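You operate a simulated robot arm through the tools that you are given. There is no shell and no other tool.

The job below is to be done with a simulated robot arm. You get a single attempt, and the scene is never put back.

TASK
Put the white module in slot B and the blue one in slot C, then check the rack.
Fine: switch the rack on after the modules are in.

Only the result counts: the job must be done as asked and must still hold three seconds after the hand-in. Knocking over, shifting, dropping, spilling or breaking anything else fails it.

THE ROBOT
A 7-joint arm with a two-finger parallel gripper, fixed in place. Base frame: the origin is at the foot of the arm, x ahead of it, y to its left, z up; the work surface is at about z = 850. Units: mm, degrees, N and s.
Its first joint turns from -132.0 to 132.0 degrees. Payload 3.91 kg.
The tool frame sits at the grasp point between the pads (the TCP): z along the fingers, y along the line on which they close. The tips reach 30 mm beyond it. Largest opening 110 mm; finger width 20, thickness 10; the body of the gripper, 48 by 112 mm, starts 55 mm behind the TCP.
Orientation is told as [roll, pitch, yaw] about the base's x, y, z axes, in that order, counted from this pose: with the fingers straight down and closing along the base's y, the tool's x points along the base's -x, its y along +y and its z along -z.

THE INTERFACE
- The arm moves only by the tool drive_tool. Its argument "motion" is a list that holds one entry, the list of rows, each a list of 7 numbers: the shift along the tool's x, y, z in mm, then the turn, a rotation vector about the tool's x, y, z in degrees, then the gripper command, from -1 (fully open) to 1 (shut), values between in proportion. In form: [[[dx, dy, dz, rx, ry, rz, grip], ...]]. A call has 1 to 20 rows; each row is the pose to reach, as a shift and turn from the pose commanded when the call began, along the tool's axes at that moment. Each row takes 0.2 s and may step no farther than 50 mm and 8.6 degrees from the row before; otherwise, or with a gripper value out of range, the whole call is refused. Where a pose cannot be reached the arm comes as near as it can. A force on the tool above 40 N (or 10 N above the force at the start of the call, whichever is more), or a blocked arm, ends the call early, and 0.2 s more pass. Each finger travels about 108 mm/s and halts on what it meets, pressing with about 25 N; the grip force reading is that of the motor and also rises with nothing between the fingers. The clock runs only during rows and for 0.2 s after the last one: add rows that repeat a pose to give the fingers time. It gives the time, the measured TCP pose, the force on the tool (base axes), the opening and the grip force at its end, in the units of the frame above (readings bear some noise), with the torque about the TCP (base axes, N m) and any sound that the robot's microphone picked up, and new pictures: "show" is both (left out), scene, wrist or none.
- Cameras (640 x 400 px; columns grow to the right, rows downward): "scene" is fixed at [398.4, -500.4, 1430.5]; the picture's right is [1.00, 0.03, 0.00], its down [0.01, -0.34, -0.94] and it looks along [-0.03, 0.94, -0.34] (base axes); focal length 360 px, centre (320, 200). "wrist" rides on the gripper at [72, 17, -103] in the tool frame; the picture's right is [-0.23, 0.97, 0.00], its down [-0.76, -0.18, -0.62] and it looks along [-0.61, -0.14, 0.78] (tool axes); focal length 222 px, centre (320, 200). There is no depth. A picture from a camera that has moved, and an enlarged one, comes with that camera's place and axes in the base frame and with its lens.
- zoom(camera, box): a new picture of the part [left, top, right, bottom] of that camera's present view, enlarged. The clock stands still meanwhile.
- finish_job(): hands the job in; it is judged then, once.

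Places have to be worked out from the pictures, the camera data and where the tool is seen. Open the gripper and draw the arm clear of the work before you hand the job in, unless the task says otherwise.

The tools are called as name(argument=value, ...) on one line, values as JSON. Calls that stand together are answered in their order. drive_tool: Moves the arm, as the interface text tells. Its arguments: {"type":"object","properties":{"motion":{"type":"array"},"show":{"type":"string","enum":["both","scene","wrist","none"]}},"required":["motion"]} The other tools are called the same way: zoom (camera, box) takes an enlarged picture of a part of a camera's view; finish_job () hands the job in.

At the start:

```text
t: 0.0
tcp_pos: [366.9, 636.3, 1185.4]
tool_rot: [0.0, 0.0, 0.0]
ft_force: [-0.2, 0.8, 0.0]
torque: [0.02, 0.02, -0.03]
gripper_width: 109.8
grip_force: 0.0
```

scene: 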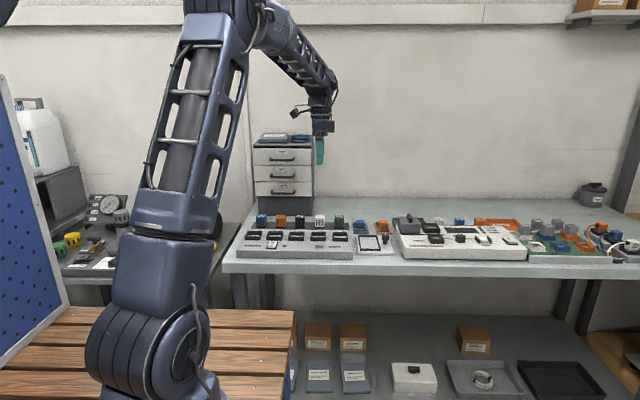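
wrist: 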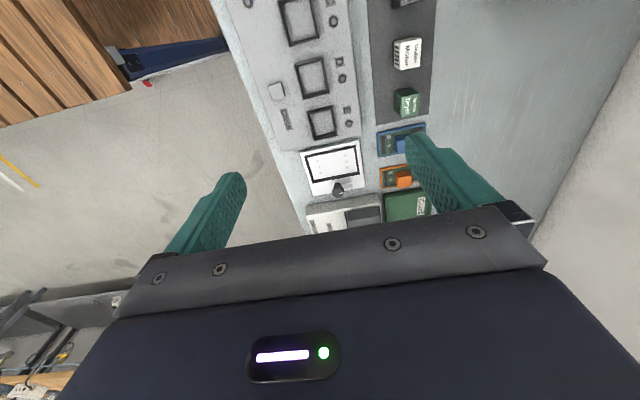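

I start by enlarging the rack and the modules in both views to identify slots, modules and the switch.

zoom(camera="scene", box=[220, 200, 400, 280])

zoom(camera="wrist", box=[220, 0, 480, 240])

zoom(camera="scene", box=[380, 190, 640, 280])

```text
3.56 times, centred on (310, 240) of scene
camera zoom: at [398.4, -500.4, 1430.5], right [1.0, 0.03, 0.0], down [0.01, -0.34, -0.94], along [-0.03, 0.94, -0.34], focal length 1280 px, centre (356, 58)
```

zoom: 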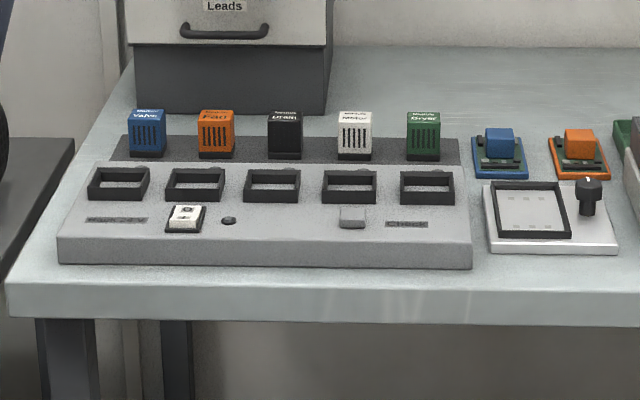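

```text
1.67 times, centred on (350, 120) of wrist
camera zoom: at [294.7, 652.4, 1289.8], right [0.23, 0.97, 0.0], down [0.76, -0.18, 0.62], along [0.61, -0.14, -0.78], focal length 370 px, centre (270, 333)
```

zoom: 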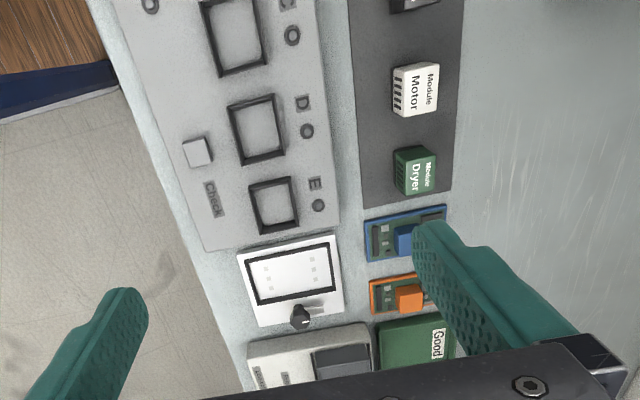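

```text
2.46 times, centred on (510, 235) of scene
camera zoom: at [398.4, -500.4, 1430.5], right [1.0, 0.03, 0.0], down [0.01, -0.34, -0.94], along [-0.03, 0.94, -0.34], focal length 886 px, centre (-148, 114)
```

zoom: 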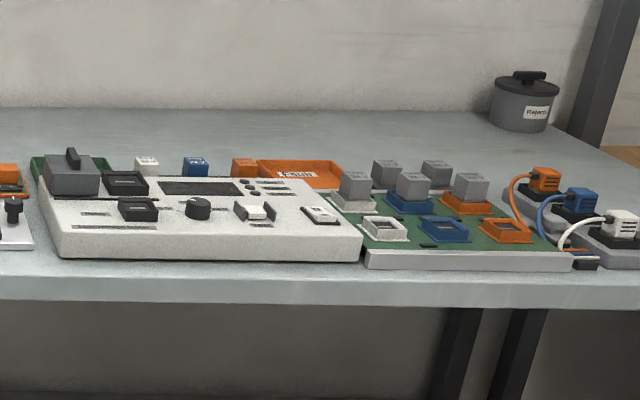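

The rack has slots A–E (A at small x), a rocker labelled near A/B and a "Check" button at the right; the white Motor module sits near (360, 770) and the blue Valve module near (133, 765). I move the hand toward smaller x at height to look closely at the rack's left side.

drive_tool(motion=[[[40, 5, 0, 0, 0, 0, -1], [80, 10, 0, 0, 0, 0, -1], [120, 15, 0, 0, 0, 0, -1], [160, 20, 0, 0, 0, 0, -1], [200, 25, 0, 0, 0, 0, -1], [240, 30, 0, 0, 0, 0, -1], [270, 30, 0, 0, 0, 0, -1], [270, 30, 0, 0, 0, 0, -1]]])

```text
t: 1.8
tcp_pos: [96.8, 666.2, 1186.1]
tool_rot: [-0.1, -0.1, 0.1]
ft_force: [0.6, 0.2, 0.1]
torque: [0.0, 0.01, -0.01]
gripper_width: 110.0
grip_force: 0.1
camera wrist: at [24.5, 682.8, 1290.9], right [0.23, 0.97, 0.0], down [0.76, -0.18, 0.62], along [0.61, -0.14, -0.78], focal length 222 px, centre (320, 200)
```

scene: 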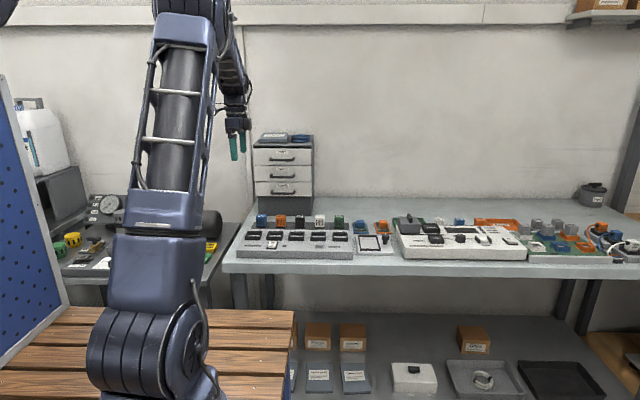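
wrist: 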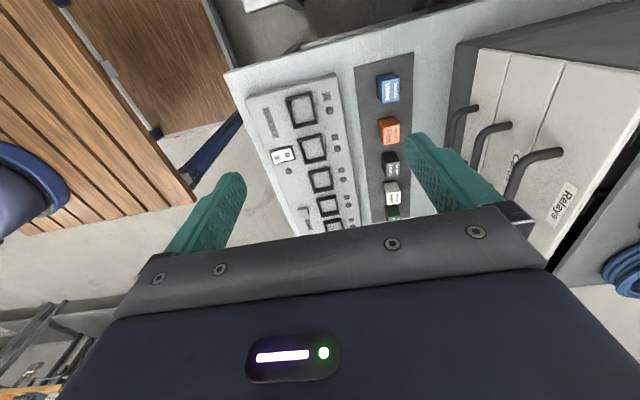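

zoom(camera="wrist", box=[230, 50, 430, 240])

zoom(camera="scene", box=[230, 205, 310, 265])

zoom(camera="scene", box=[290, 205, 370, 265])

```text
2.11 times, centred on (330, 145) of wrist
camera zoom: at [24.5, 682.8, 1290.9], right [0.23, 0.97, 0.0], down [0.76, -0.18, 0.62], along [0.61, -0.14, -0.78], focal length 468 px, centre (299, 316)
```

zoom: 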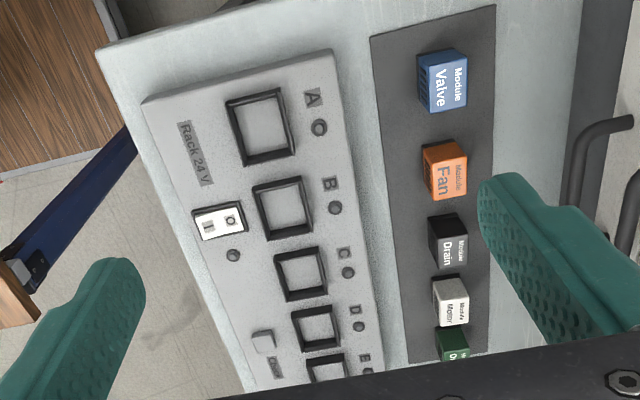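

```text
6.67 times, centred on (270, 235) of scene
camera zoom: at [398.4, -500.4, 1430.5], right [1.0, 0.03, 0.0], down [0.01, -0.34, -0.94], along [-0.03, 0.94, -0.34], focal length 2400 px, centre (653, -33)
```

zoom: 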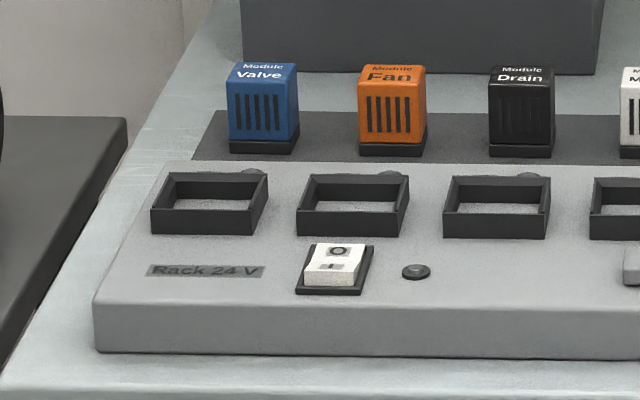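

```text
6.67 times, centred on (330, 235) of scene
camera zoom: at [398.4, -500.4, 1430.5], right [1.0, 0.03, 0.0], down [0.01, -0.34, -0.94], along [-0.03, 0.94, -0.34], focal length 2400 px, centre (253, -33)
```

zoom: 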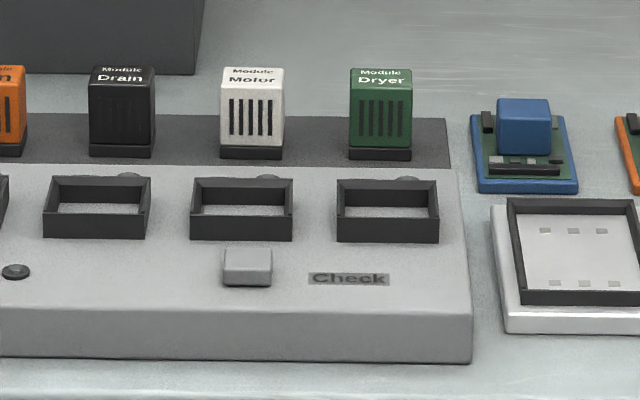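

The rocker (O rear, I front; apparently off) and the grey Check button are clear, and the slots are shallow sockets about 52 mm wide outside. I move over the white Motor module (about x 360, y 780, top z≈899) and stop above it to check alignment.

drive_tool(motion=[[[-40, 15, 0, 0, 0, 0, -1], [-80, 30, 10, 0, 0, 0, -1], [-120, 45, 40, 0, 0, 0, -1], [-160, 65, 70, 0, 0, 0, -1], [-200, 85, 100, 0, 0, 0, -1], [-235, 105, 130, 0, 0, 0, -1], [-263, 114, 160, 0, 0, 0, -1], [-263, 114, 195, 0, 0, 0, -1], [-263, 114, 225, 0, 0, 0, -1], [-263, 114, 225, 0, 0, 0, -1]]])

```text
refused: row 3 steps farther than a row can; nothing moved
```

The step was slightly too long; I split the same path more finely.

drive_tool(motion=[[[-38, 15, 0, 0, 0, 0, -1], [-76, 30, 10, 0, 0, 0, -1], [-110, 45, 35, 0, 0, 0, -1], [-145, 60, 60, 0, 0, 0, -1], [-180, 75, 85, 0, 0, 0, -1], [-210, 92, 112, 0, 0, 0, -1], [-240, 106, 140, 0, 0, 0, -1], [-263, 114, 170, 0, 0, 0, -1], [-263, 114, 200, 0, 0, 0, -1], [-263, 114, 225, 0, 0, 0, -1], [-263, 114, 225, 0, 0, 0, -1]]])

```text
t: 4.2
tcp_pos: [360.2, 779.5, 958.4]
tool_rot: [0.0, 0.0, 0.0]
ft_force: [-0.9, -0.3, 0.0]
torque: [0.05, 0.02, 0.01]
gripper_width: 110.0
grip_force: 0.0
camera wrist: at [287.5, 796.3, 1063.3], right [0.23, 0.97, 0.0], down [0.76, -0.18, 0.62], along [0.61, -0.14, -0.78], focal length 222 px, centre (320, 200)
```

scene: 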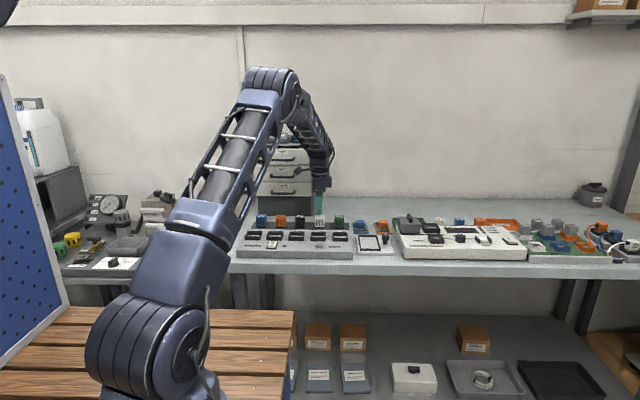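
wrist: 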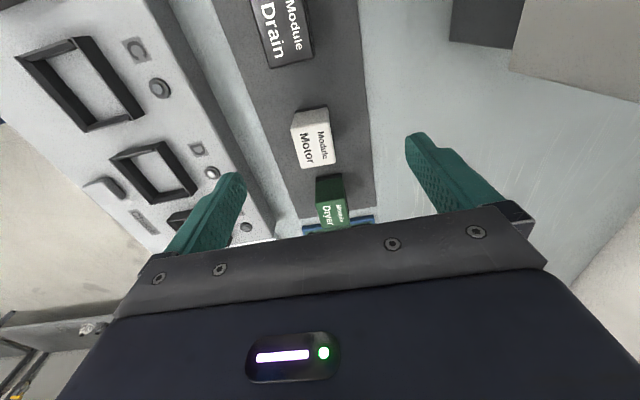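

zoom(camera="wrist", box=[230, 80, 430, 240])

zoom(camera="scene", box=[290, 180, 350, 250])

```text
2.50 times, centred on (330, 160) of wrist
camera zoom: at [287.5, 796.3, 1063.3], right [0.23, 0.97, 0.0], down [0.76, -0.18, 0.62], along [0.61, -0.14, -0.78], focal length 555 px, centre (295, 300)
```

zoom: 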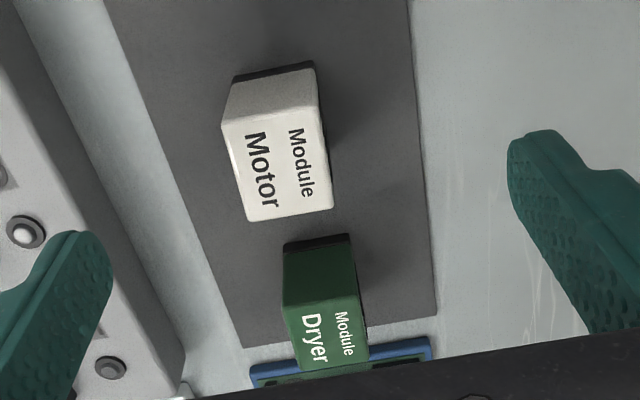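

```text
5.71 times, centred on (320, 215) of scene
camera zoom: at [398.4, -500.4, 1430.5], right [1.0, 0.03, 0.0], down [0.01, -0.34, -0.94], along [-0.03, 0.94, -0.34], focal length 2057 px, centre (320, 114)
```

zoom: 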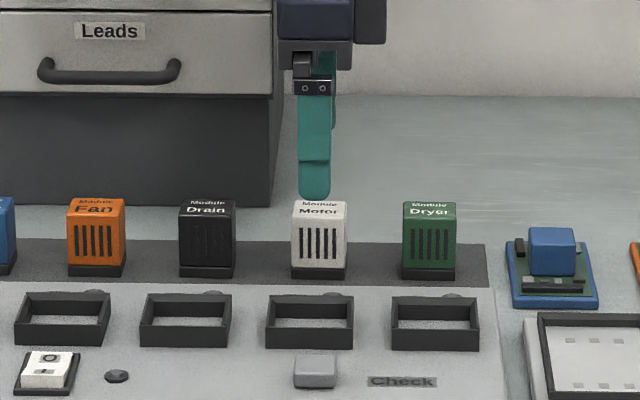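

The newest views give the white module's top at about x 362, y 775, z 899 (≈34 × 30 mm), slightly off from my pose. I shift there, descend so the tips overlap its upper 22 mm, and close.

drive_tool(motion=[[[-2, -5, 0, 0, 0, 0, -1], [-2, -5, 25, 0, 0, 0, -1], [-2, -5, 40, 0, 0, 0, -1], [-2, -5, 52, 0, 0, 0, -1], [-2, -5, 52, 0, 0, 0, -1]]])

zoom(camera="scene", box=[290, 180, 350, 250])

zoom(camera="wrist", box=[200, 100, 440, 260])

```text
t: 5.4
tcp_pos: [362.0, 775.6, 908.5]
tool_rot: [0.0, 0.0, -0.1]
ft_force: [0.8, -0.6, 0.7]
torque: [0.04, 0.0, 0.01]
gripper_width: 110.3
grip_force: 0.1
camera wrist: at [290.9, 791.8, 1012.9], right [0.23, 0.97, 0.0], down [0.76, -0.18, 0.62], along [0.61, -0.14, -0.78], focal length 222 px, centre (320, 200)
```

scene: 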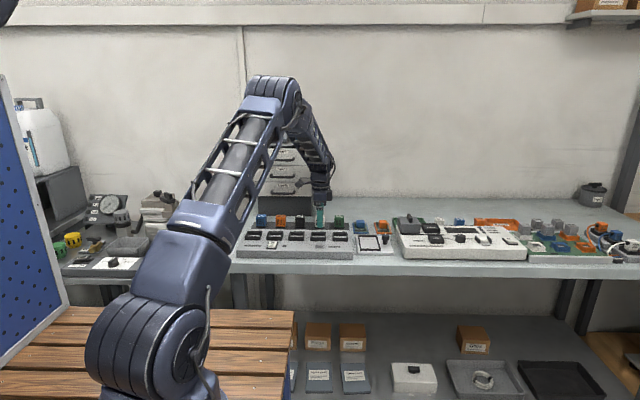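
wrist: 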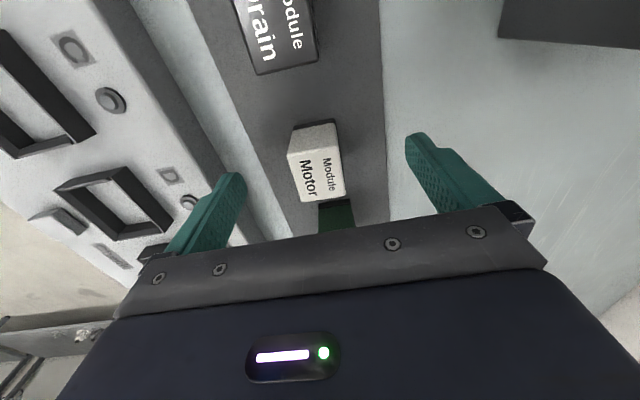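

```text
5.71 times, centred on (320, 215) of scene
camera zoom: at [398.4, -500.4, 1430.5], right [1.0, 0.03, 0.0], down [0.01, -0.34, -0.94], along [-0.03, 0.94, -0.34], focal length 2057 px, centre (320, 114)
```

zoom: 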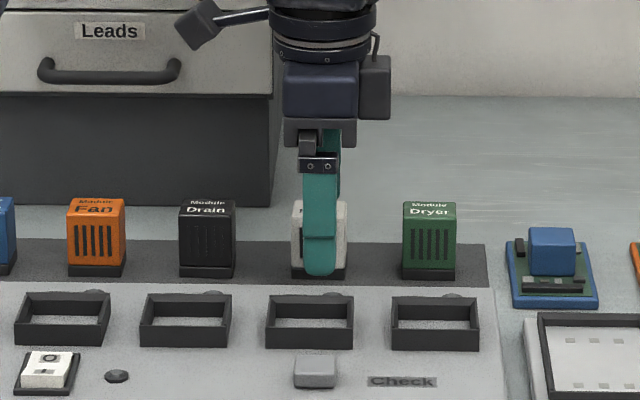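

```text
2.50 times, centred on (320, 180) of wrist
camera zoom: at [290.9, 791.8, 1012.9], right [0.23, 0.97, 0.0], down [0.76, -0.18, 0.62], along [0.61, -0.14, -0.78], focal length 555 px, centre (320, 250)
```

zoom: 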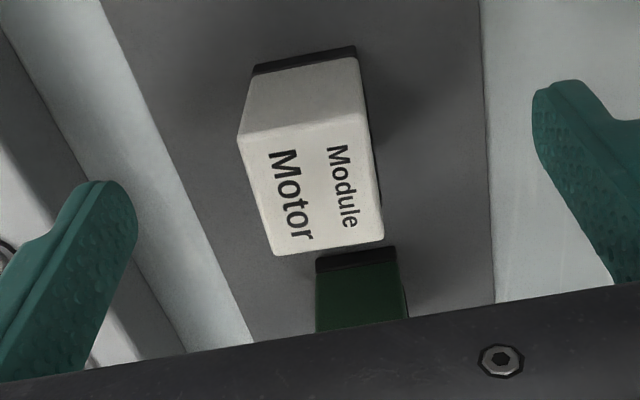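

The tool is within about a millimetre of the module's centre and the tips overlap its upper part. I close the gripper now, holding the pose.

drive_tool(motion=[[[0, -0.5, 0, 0, 0, 0, 0], [0, -0.5, 0, 0, 0, 0, 0.4], [0, -0.5, 0, 0, 0, 0, 1], [0, -0.5, 0, 0, 0, 0, 1], [0, -0.5, 0, 0, 0, 0, 1]]])

zoom(camera="scene", box=[290, 180, 350, 250])

zoom(camera="wrist", box=[200, 100, 440, 260])

```text
t: 6.6
tcp_pos: [363.0, 774.6, 907.6]
tool_rot: [0.1, 0.0, 0.0]
ft_force: [-0.1, 0.3, 0.7]
torque: [-0.04, 0.01, -0.03]
gripper_width: 28.9
grip_force: 25.0
camera wrist: at [290.5, 791.1, 1013.0], right [0.23, 0.97, 0.0], down [0.76, -0.18, 0.62], along [0.61, -0.14, -0.78], focal length 222 px, centre (320, 200)
```

scene: 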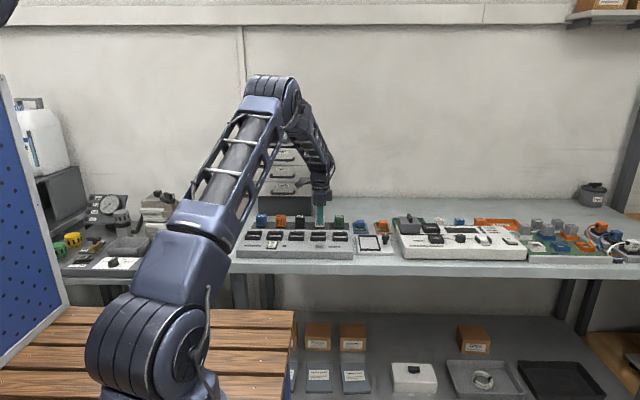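
wrist: 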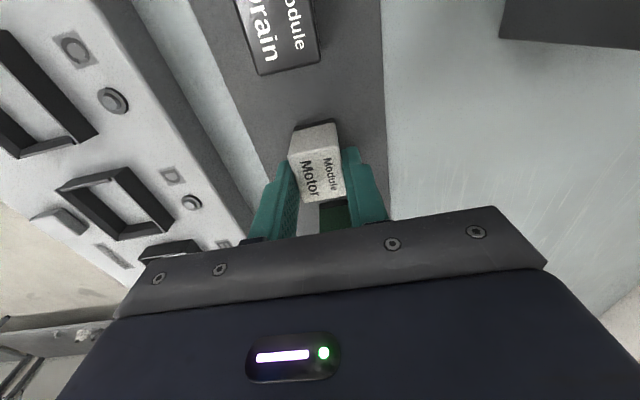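

```text
5.71 times, centred on (320, 215) of scene
camera zoom: at [398.4, -500.4, 1430.5], right [1.0, 0.03, 0.0], down [0.01, -0.34, -0.94], along [-0.03, 0.94, -0.34], focal length 2057 px, centre (320, 114)
```

zoom: 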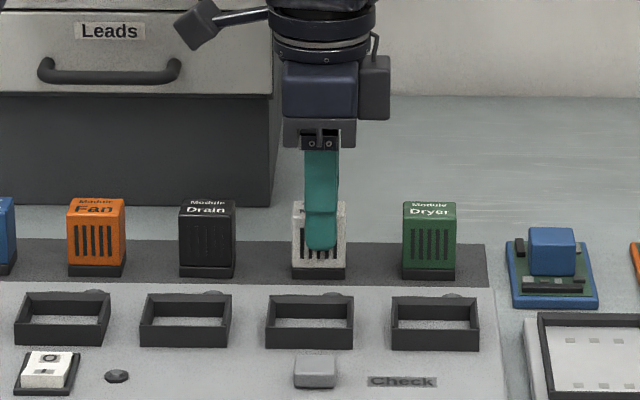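

```text
2.50 times, centred on (320, 180) of wrist
camera zoom: at [290.5, 791.1, 1013.0], right [0.23, 0.97, 0.0], down [0.76, -0.18, 0.62], along [0.61, -0.14, -0.78], focal length 555 px, centre (320, 250)
```

zoom: 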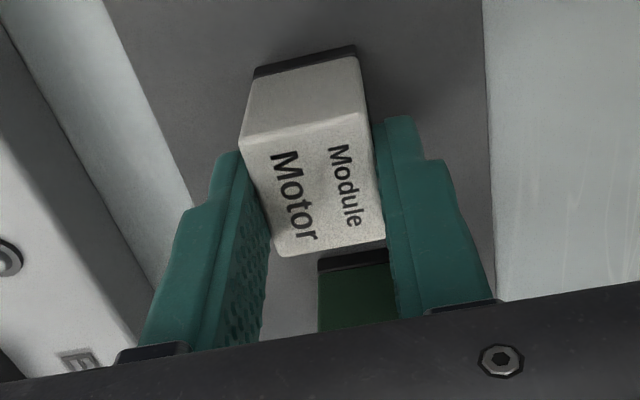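

The module is gripped (28.9 mm, 25 N). Slot B is at about (212, 629), plate z≈880 with rims to ≈895; I lift 70 mm and carry the module to hover over it.

drive_tool(motion=[[[0, 0, -15, 0, 0, 0, 1], [0, 0, -40, 0, 0, 0, 1], [0, 0, -70, 0, 0, 0, 1], [25, -24, -70, 0, 0, 0, 1], [50, -48, -70, 0, 0, 0, 1], [76, -72, -70, 0, 0, 0, 1], [101, -96, -70, 0, 0, 0, 1], [126, -120, -70, 0, 0, 0, 1], [150, -145, -70, 0, 0, 0, 1], [150, -145, -70, 0, 0, 0, 1], [150, -145, -70, 0, 0, 0, 1]]])

zoom(camera="scene", box=[240, 190, 310, 260])

zoom(camera="wrist", box=[200, 60, 440, 240])

```text
t: 9.0
tcp_pos: [212.1, 628.5, 979.7]
tool_rot: [0.0, 0.1, -0.2]
ft_force: [-0.1, 0.0, -0.8]
torque: [-0.02, -0.01, -0.01]
gripper_width: 29.2
grip_force: 25.0
camera wrist: at [140.1, 644.9, 1083.8], right [0.23, 0.97, 0.0], down [0.76, -0.18, 0.62], along [0.61, -0.14, -0.78], focal length 222 px, centre (320, 200)
```

scene: 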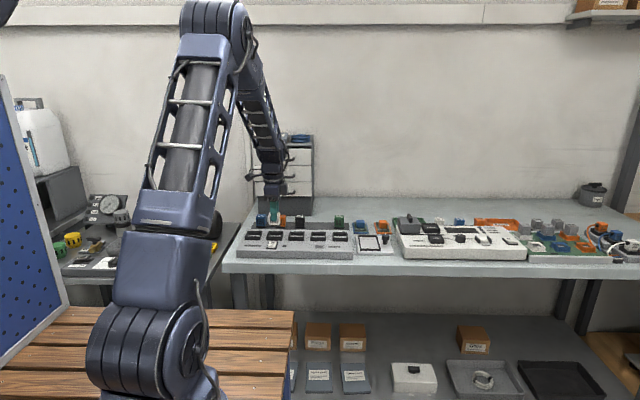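
wrist: 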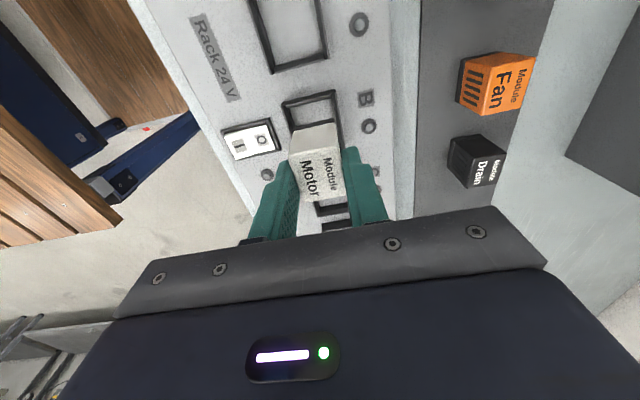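

```text
5.71 times, centred on (275, 225) of scene
camera zoom: at [398.4, -500.4, 1430.5], right [1.0, 0.03, 0.0], down [0.01, -0.34, -0.94], along [-0.03, 0.94, -0.34], focal length 2057 px, centre (577, 57)
```

zoom: 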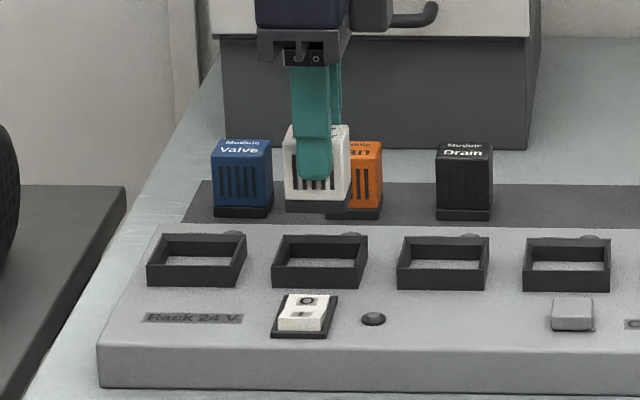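

```text
2.22 times, centred on (320, 150) of wrist
camera zoom: at [140.1, 644.9, 1083.8], right [0.23, 0.97, 0.0], down [0.76, -0.18, 0.62], along [0.61, -0.14, -0.78], focal length 494 px, centre (320, 311)
```

zoom: 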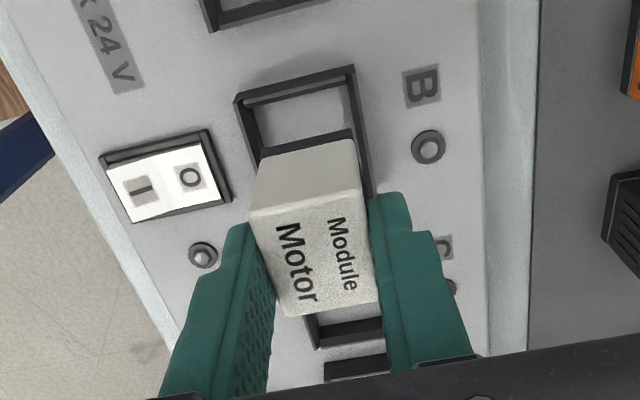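

The module hangs over slot B at roughly the right place. I lower it to just above the rim so that its offset from the socket can be read closely.

drive_tool(motion=[[[0, 0, 8, 0, 0, 0, 1], [0, 0, 16, 0, 0, 0, 1], [0, 0, 23, 0, 0, 0, 1], [0, 0, 23, 0, 0, 0, 1], [0, 0, 23, 0, 0, 0, 1]]])

zoom(camera="scene", box=[258, 205, 298, 245])

zoom(camera="wrist", box=[240, 60, 420, 240])

```text
t: 10.2
tcp_pos: [211.6, 629.4, 954.8]
tool_rot: [-0.1, -0.1, 0.0]
ft_force: [-0.1, 0.2, -1.4]
torque: [0.04, 0.01, -0.01]
gripper_width: 29.2
grip_force: 24.8
camera wrist: at [139.6, 646.0, 1060.1], right [0.23, 0.97, 0.0], down [0.76, -0.18, 0.62], along [0.61, -0.14, -0.78], focal length 222 px, centre (320, 200)
```

scene: 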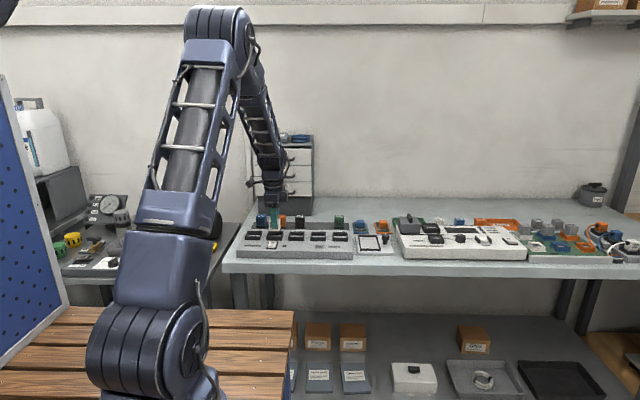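
wrist: 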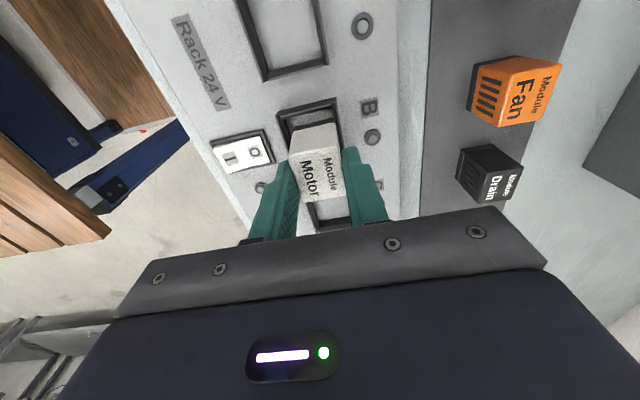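

```text
10.00 times, centred on (278, 225) of scene
camera zoom: at [398.4, -500.4, 1430.5], right [1.0, 0.03, 0.0], down [0.01, -0.34, -0.94], along [-0.03, 0.94, -0.34], focal length 3600 px, centre (740, -50)
```

zoom: 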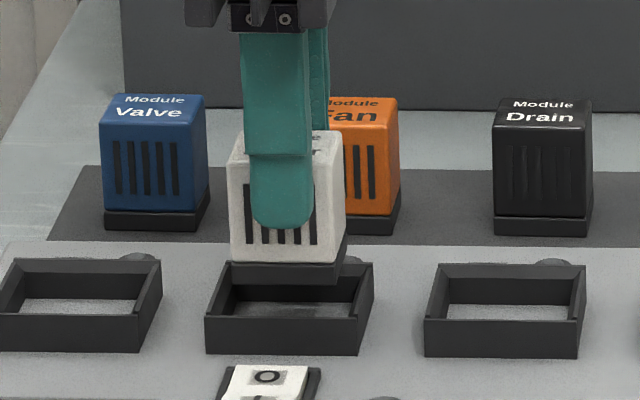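

```text
2.22 times, centred on (330, 150) of wrist
camera zoom: at [139.6, 646.0, 1060.1], right [0.23, 0.97, 0.0], down [0.76, -0.18, 0.62], along [0.61, -0.14, -0.78], focal length 494 px, centre (298, 311)
```

zoom: 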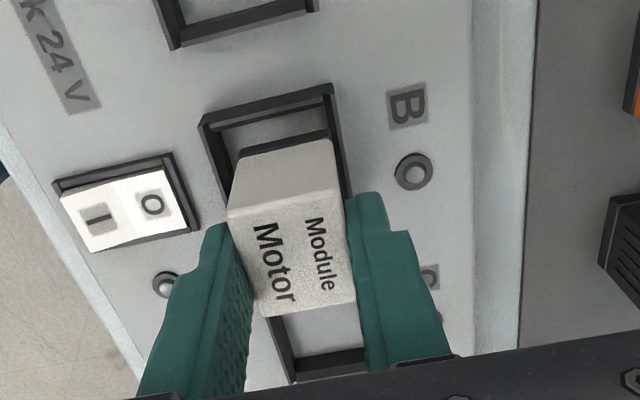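

The side view shows x alignment within ~1 mm, but the wrist view shows the module about 3.7 mm too far back (+y) relative to the socket rim. I shift −3.7 mm in y and re-inspect at higher zoom.

drive_tool(motion=[[[0, -3.7, 0, 0, 0, 0, 1], [0.3, -3.7, 0, 0, 0, 0, 1], [0.3, -3.7, 0, 0, 0, 0, 1]]], show="wrist")

zoom(camera="scene", box=[264, 222, 292, 243])

zoom(camera="wrist", box=[260, 80, 370, 150])

zoom(camera="scene", box=[288, 222, 316, 243])

```text
t: 11.0
tcp_pos: [213.0, 625.7, 955.5]
tool_rot: [0.0, 0.0, 0.0]
ft_force: [0.1, -0.5, -1.1]
torque: [0.03, -0.05, 0.02]
gripper_width: 29.0
grip_force: 24.4
camera wrist: at [139.4, 642.3, 1059.9], right [0.23, 0.97, 0.0], down [0.76, -0.18, 0.62], along [0.61, -0.14, -0.78], focal length 222 px, centre (320, 200)
```

wrist: 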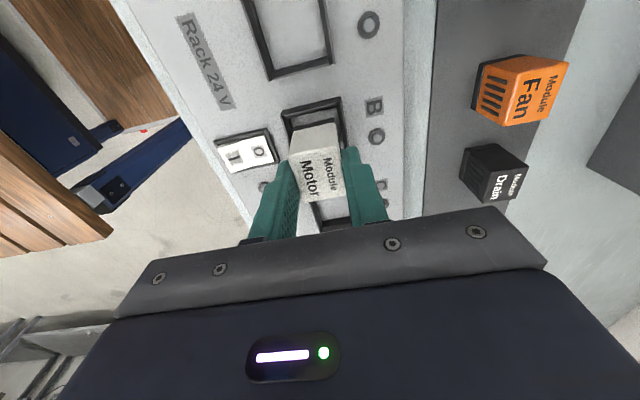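

```text
16.00 times, centred on (278, 232) of scene
camera zoom: at [398.4, -500.4, 1430.5], right [1.0, 0.03, 0.0], down [0.01, -0.34, -0.94], along [-0.03, 0.94, -0.34], focal length 5760 px, centre (992, -320)
```

zoom: 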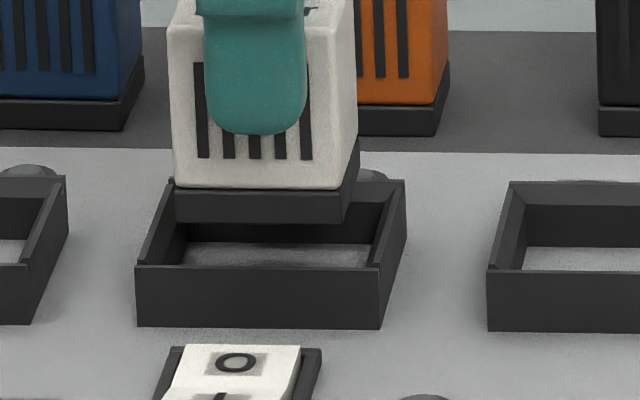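

```text
5.71 times, centred on (315, 115) of wrist
camera zoom: at [139.4, 642.3, 1059.9], right [0.23, 0.97, 0.0], down [0.76, -0.18, 0.62], along [0.61, -0.14, -0.78], focal length 1269 px, centre (349, 686)
```

zoom: 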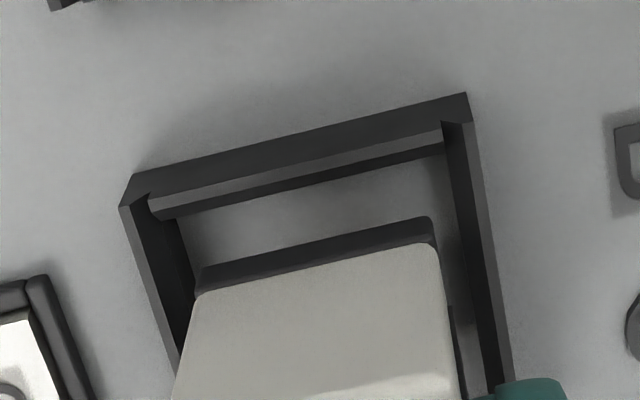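

```text
16.00 times, centred on (302, 232) of scene
camera zoom: at [398.4, -500.4, 1430.5], right [1.0, 0.03, 0.0], down [0.01, -0.34, -0.94], along [-0.03, 0.94, -0.34], focal length 5760 px, centre (608, -320)
```

zoom: 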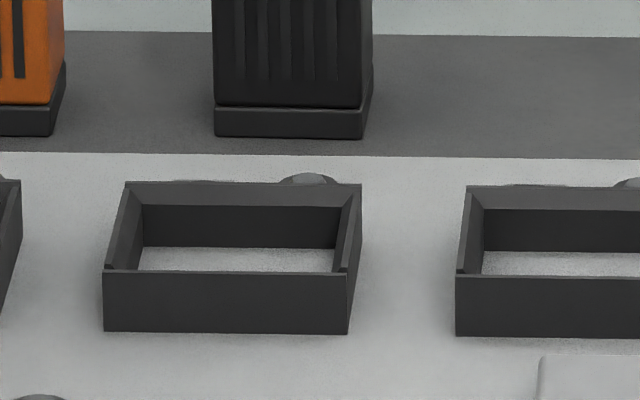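

Socket walls have chamfered lead-ins; x is aligned to well under 1 mm in both views, and y still needs about −1 mm. I correct and lower the module slowly into slot B, watching the force.

drive_tool(motion=[[[0, -1, 0, 0, 0, 0, 1], [0, -1, 3, 0, 0, 0, 1], [0, -1, 6, 0, 0, 0, 1], [0, -1, 9, 0, 0, 0, 1], [0, -1, 12, 0, 0, 0, 1], [0, -1, 14, 0, 0, 0, 1], [0, -1, 16, 0, 0, 0, 1], [0, -1, 17, 0, 0, 0, 1], [0, -1, 17, 0, 0, 0, 1]]])

zoom(camera="scene", box=[264, 222, 292, 243])

zoom(camera="wrist", box=[260, 80, 370, 150])

```text
t: 13.0
tcp_pos: [212.3, 624.5, 937.8]
tool_rot: [0.1, -0.1, 0.0]
ft_force: [0.4, 0.2, -0.5]
torque: [0.03, 0.0, -0.03]
gripper_width: 29.3
grip_force: 24.6
camera wrist: at [138.9, 641.1, 1043.0], right [0.23, 0.97, 0.0], down [0.76, -0.18, 0.62], along [0.61, -0.14, -0.78], focal length 222 px, centre (320, 200)
```

scene: 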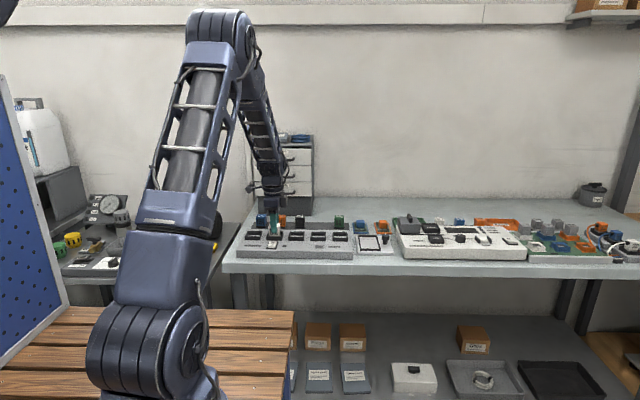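
wrist: 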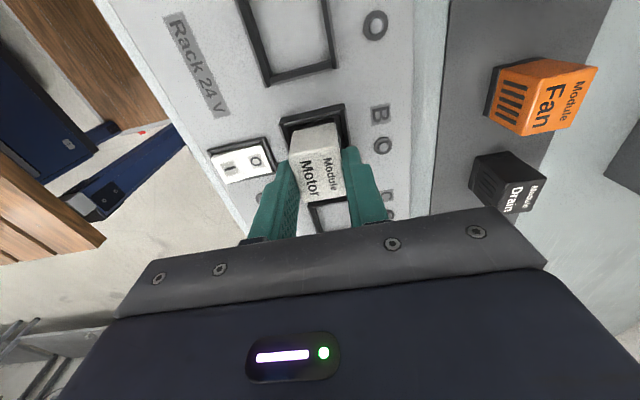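

```text
16.00 times, centred on (278, 232) of scene
camera zoom: at [398.4, -500.4, 1430.5], right [1.0, 0.03, 0.0], down [0.01, -0.34, -0.94], along [-0.03, 0.94, -0.34], focal length 5760 px, centre (992, -320)
```

zoom: 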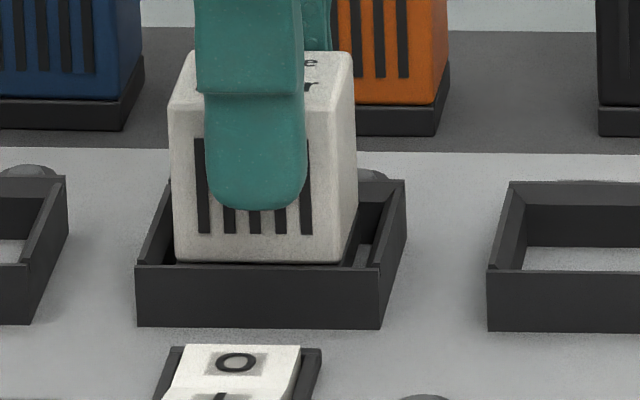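

```text
5.71 times, centred on (315, 115) of wrist
camera zoom: at [138.9, 641.1, 1043.0], right [0.23, 0.97, 0.0], down [0.76, -0.18, 0.62], along [0.61, -0.14, -0.78], focal length 1269 px, centre (349, 686)
```

zoom: 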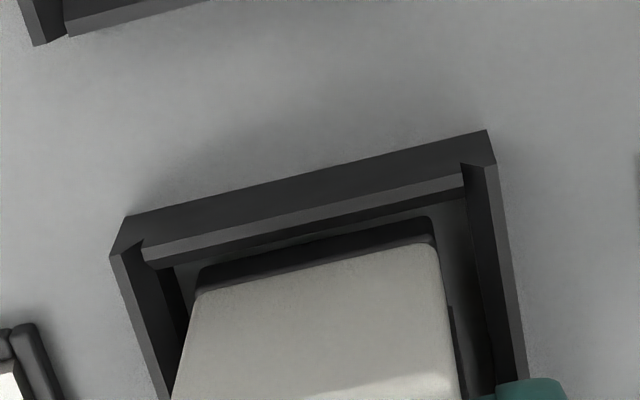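

The module is inside the socket with no contact force yet. I keep lowering in small steps until it meets the bottom or seats.

drive_tool(motion=[[[0, 0, 1, 0, 0, 0, 1], [0, 0, 2, 0, 0, 0, 1], [0, 0, 3, 0, 0, 0, 1], [0, 0, 4, 0, 0, 0, 1], [0, 0, 5, 0, 0, 0, 1], [0, 0, 5, 0, 0, 0, 1]]], show="none")

zoom(camera="scene", box=[264, 222, 292, 243])

```text
t: 14.4
tcp_pos: [211.3, 625.1, 932.5]
tool_rot: [0.1, 0.0, 0.0]
ft_force: [-2.9, -0.7, 22.3]
torque: [-0.04, 0.04, -0.01]
gripper_width: 29.1
grip_force: 25.2
```

```text
16.00 times, centred on (278, 232) of scene
camera zoom: at [398.4, -500.4, 1430.5], right [1.0, 0.03, 0.0], down [0.01, -0.34, -0.94], along [-0.03, 0.94, -0.34], focal length 5760 px, centre (992, -320)
```

zoom: 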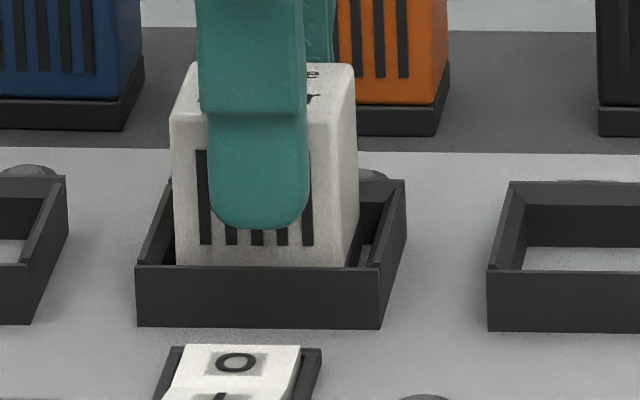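

22 N of contact with the tips sliding slightly: the module is on the socket floor (bottom ≈ 881–883, plate level). I release with a modest opening, rise clear, and inspect how it sits.

drive_tool(motion=[[[0, 0, 3, 0, 0, 0, 0.3], [0, 0, 3, 0, 0, 0, 0.0], [0, 0, 3, 0, 0, 0, -0.1], [0, 0, 3, 0, 0, 0, -0.1], [0, 0, -20, 0, 0, 0, -0.1], [0, 0, -50, 0, 0, 0, -0.1], [0, 0, -80, 0, 0, 0, -0.3], [0, 0, -80, 0, 0, 0, -0.3]]])

zoom(camera="scene", box=[264, 218, 292, 239])

zoom(camera="wrist", box=[240, 60, 400, 220])

```text
t: 16.2
tcp_pos: [213.7, 625.8, 1010.9]
tool_rot: [0.0, 0.1, 0.0]
ft_force: [0.2, -0.6, 0.0]
torque: [0.01, 0.0, 0.0]
gripper_width: 71.1
grip_force: 0.1
camera wrist: at [140.8, 641.9, 1117.2], right [0.23, 0.97, 0.0], down [0.76, -0.18, 0.62], along [0.61, -0.14, -0.78], focal length 222 px, centre (320, 200)
```

scene: 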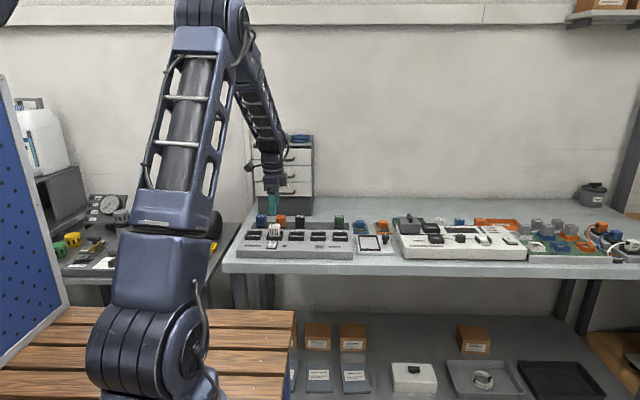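
wrist: 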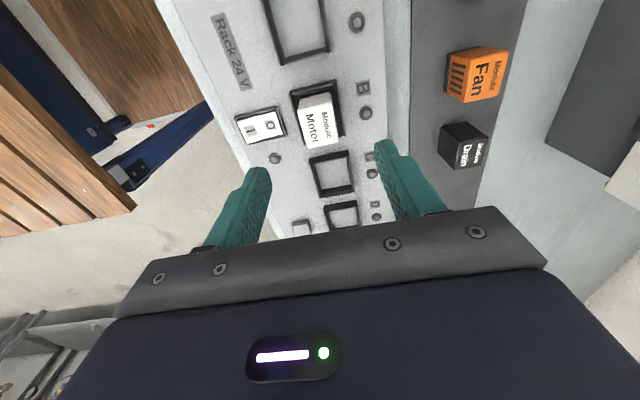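

```text
16.00 times, centred on (278, 228) of scene
camera zoom: at [398.4, -500.4, 1430.5], right [1.0, 0.03, 0.0], down [0.01, -0.34, -0.94], along [-0.03, 0.94, -0.34], focal length 5760 px, centre (992, -256)
```

zoom: 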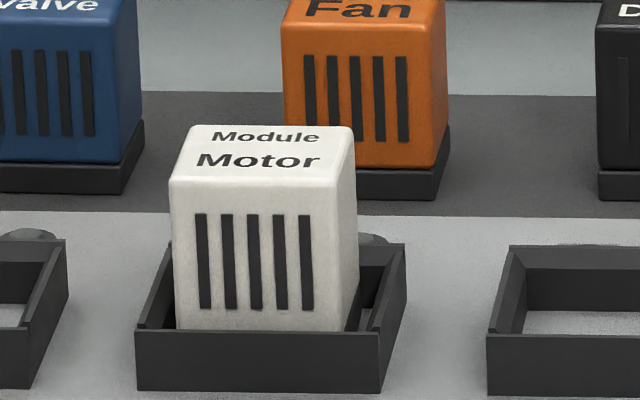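

```text
2.50 times, centred on (320, 140) of wrist
camera zoom: at [140.8, 641.9, 1117.2], right [0.23, 0.97, 0.0], down [0.76, -0.18, 0.62], along [0.61, -0.14, -0.78], focal length 555 px, centre (320, 350)
```

zoom: 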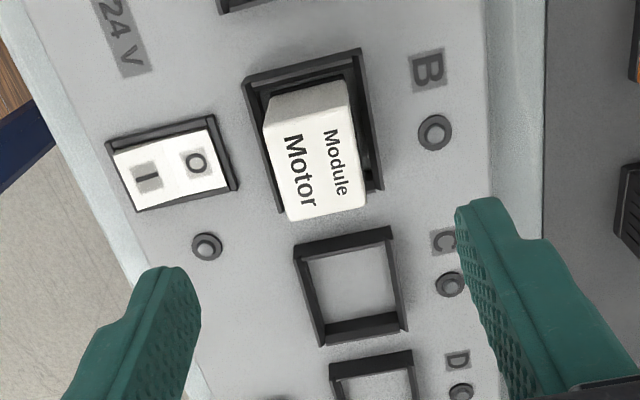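

The Motor module sits squarely in slot B. Now I go for the blue Valve module near (134, 775), hovering above first.

drive_tool(motion=[[[13, 25, 0, 0, 0, 0, -0.6], [26, 50, 0, 0, 0, 0, -1], [39, 75, 0, 0, 0, 0, -1], [52, 100, 0, 0, 0, 0, -1], [65, 125, 0, 0, 0, 0, -1], [78, 150, 0, 0, 0, 0, -1], [78, 150, 25, 0, 0, 0, -1], [78, 150, 50, 0, 0, 0, -1], [78, 150, 50, 0, 0, 0, -1]]])

zoom(camera="scene", box=[245, 190, 285, 230])

zoom(camera="wrist", box=[230, 80, 430, 240])

```text
t: 18.2
tcp_pos: [133.7, 773.7, 962.2]
tool_rot: [0.0, 0.1, 0.0]
ft_force: [0.3, -0.1, -0.7]
torque: [0.01, 0.01, -0.02]
gripper_width: 110.1
grip_force: 0.1
camera wrist: at [60.2, 790.2, 1067.2], right [0.23, 0.97, 0.0], down [0.76, -0.18, 0.62], along [0.61, -0.14, -0.78], focal length 222 px, centre (320, 200)
```

scene: 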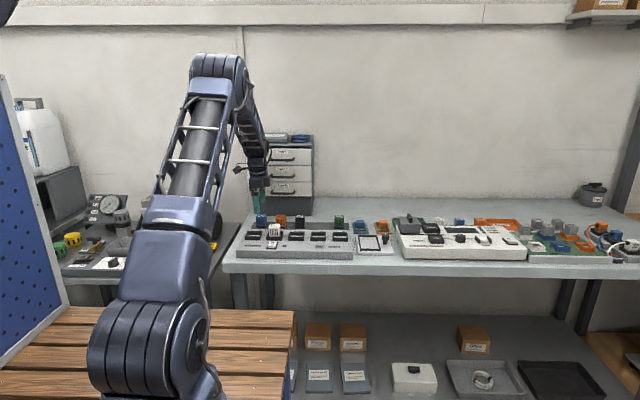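
wrist: 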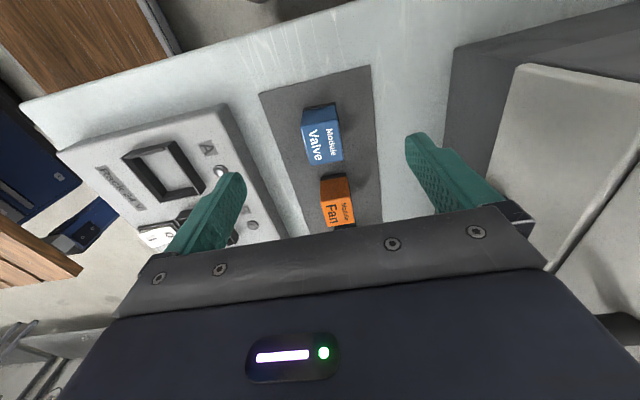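

```text
10.00 times, centred on (265, 210) of scene
camera zoom: at [398.4, -500.4, 1430.5], right [1.0, 0.03, 0.0], down [0.01, -0.34, -0.94], along [-0.03, 0.94, -0.34], focal length 3600 px, centre (870, 100)
```

zoom: 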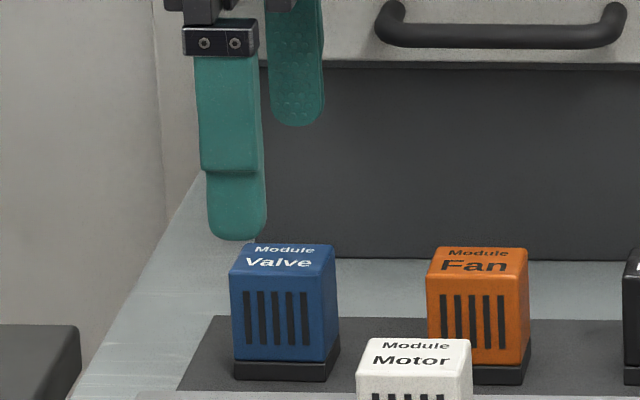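

```text
2.50 times, centred on (330, 160) of wrist
camera zoom: at [60.2, 790.2, 1067.2], right [0.23, 0.97, 0.0], down [0.76, -0.18, 0.62], along [0.61, -0.14, -0.78], focal length 555 px, centre (295, 300)
```

zoom: 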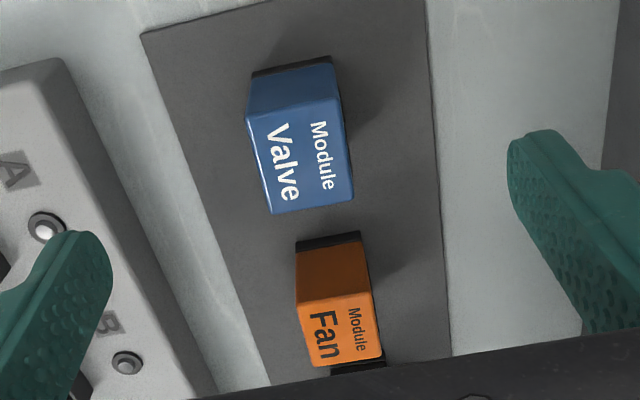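

The Valve module's centre comes out at about (136.5, 775.5). I correct, descend to the same grip height as before and close.

drive_tool(motion=[[[-2.8, 1.5, 0, 0, 0, 0, -1], [-2.8, 1.5, 25, 0, 0, 0, -1], [-2.8, 1.5, 42, 0, 0, 0, -1], [-2.8, 1.5, 53, 0, 0, 0, -1], [-2.8, 1.5, 53, 0, 0, 0, -1], [-2.8, 1.5, 53, 0, 0, 0, 0], [-2.8, 1.5, 53, 0, 0, 0, 0.4], [-2.8, 1.5, 53, 0, 0, 0, 1], [-2.8, 1.5, 53, 0, 0, 0, 1], [-2.8, 1.5, 53, 0, 0, 0, 1]]])

zoom(camera="scene", box=[245, 190, 285, 230])

zoom(camera="wrist", box=[200, 100, 440, 260])

```text
t: 20.4
tcp_pos: [137.4, 776.4, 910.4]
tool_rot: [0.1, -0.1, 0.0]
ft_force: [1.1, -0.8, 0.9]
torque: [0.02, -0.01, -0.02]
gripper_width: 29.2
grip_force: 25.0
camera wrist: at [64.7, 792.9, 1015.6], right [0.23, 0.97, 0.0], down [0.76, -0.18, 0.62], along [0.61, -0.14, -0.78], focal length 222 px, centre (320, 200)
```

scene: 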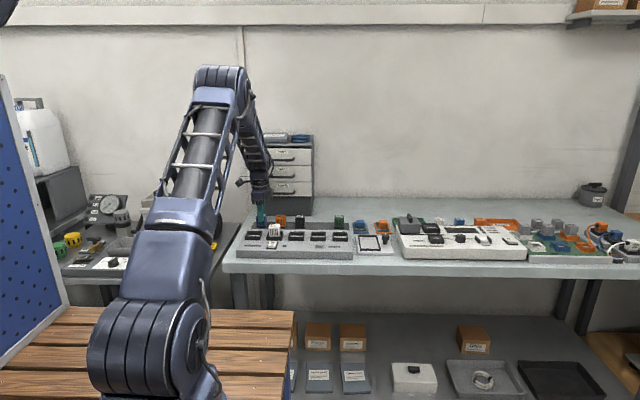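
wrist: 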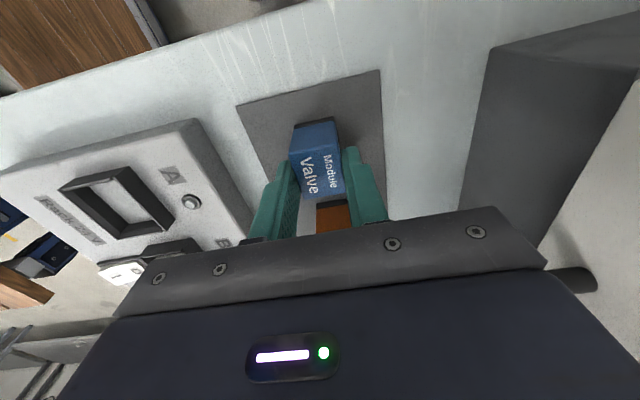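

```text
10.00 times, centred on (265, 210) of scene
camera zoom: at [398.4, -500.4, 1430.5], right [1.0, 0.03, 0.0], down [0.01, -0.34, -0.94], along [-0.03, 0.94, -0.34], focal length 3600 px, centre (870, 100)
```

zoom: 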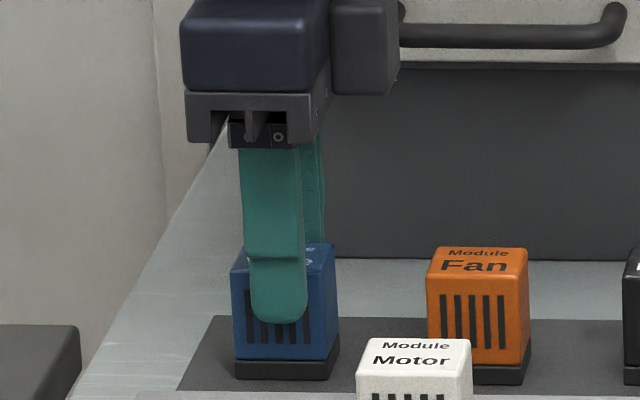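

```text
2.50 times, centred on (320, 180) of wrist
camera zoom: at [64.7, 792.9, 1015.6], right [0.23, 0.97, 0.0], down [0.76, -0.18, 0.62], along [0.61, -0.14, -0.78], focal length 555 px, centre (320, 250)
```

zoom: 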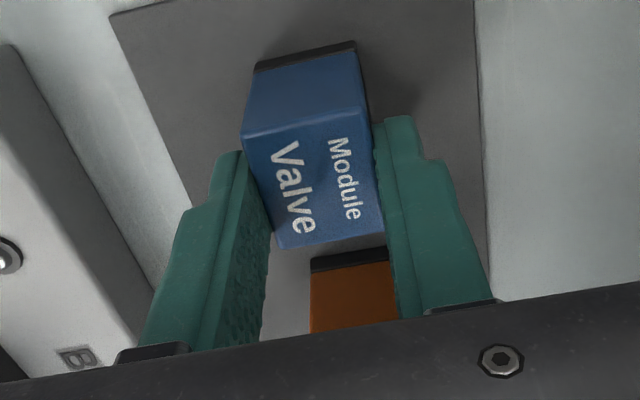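

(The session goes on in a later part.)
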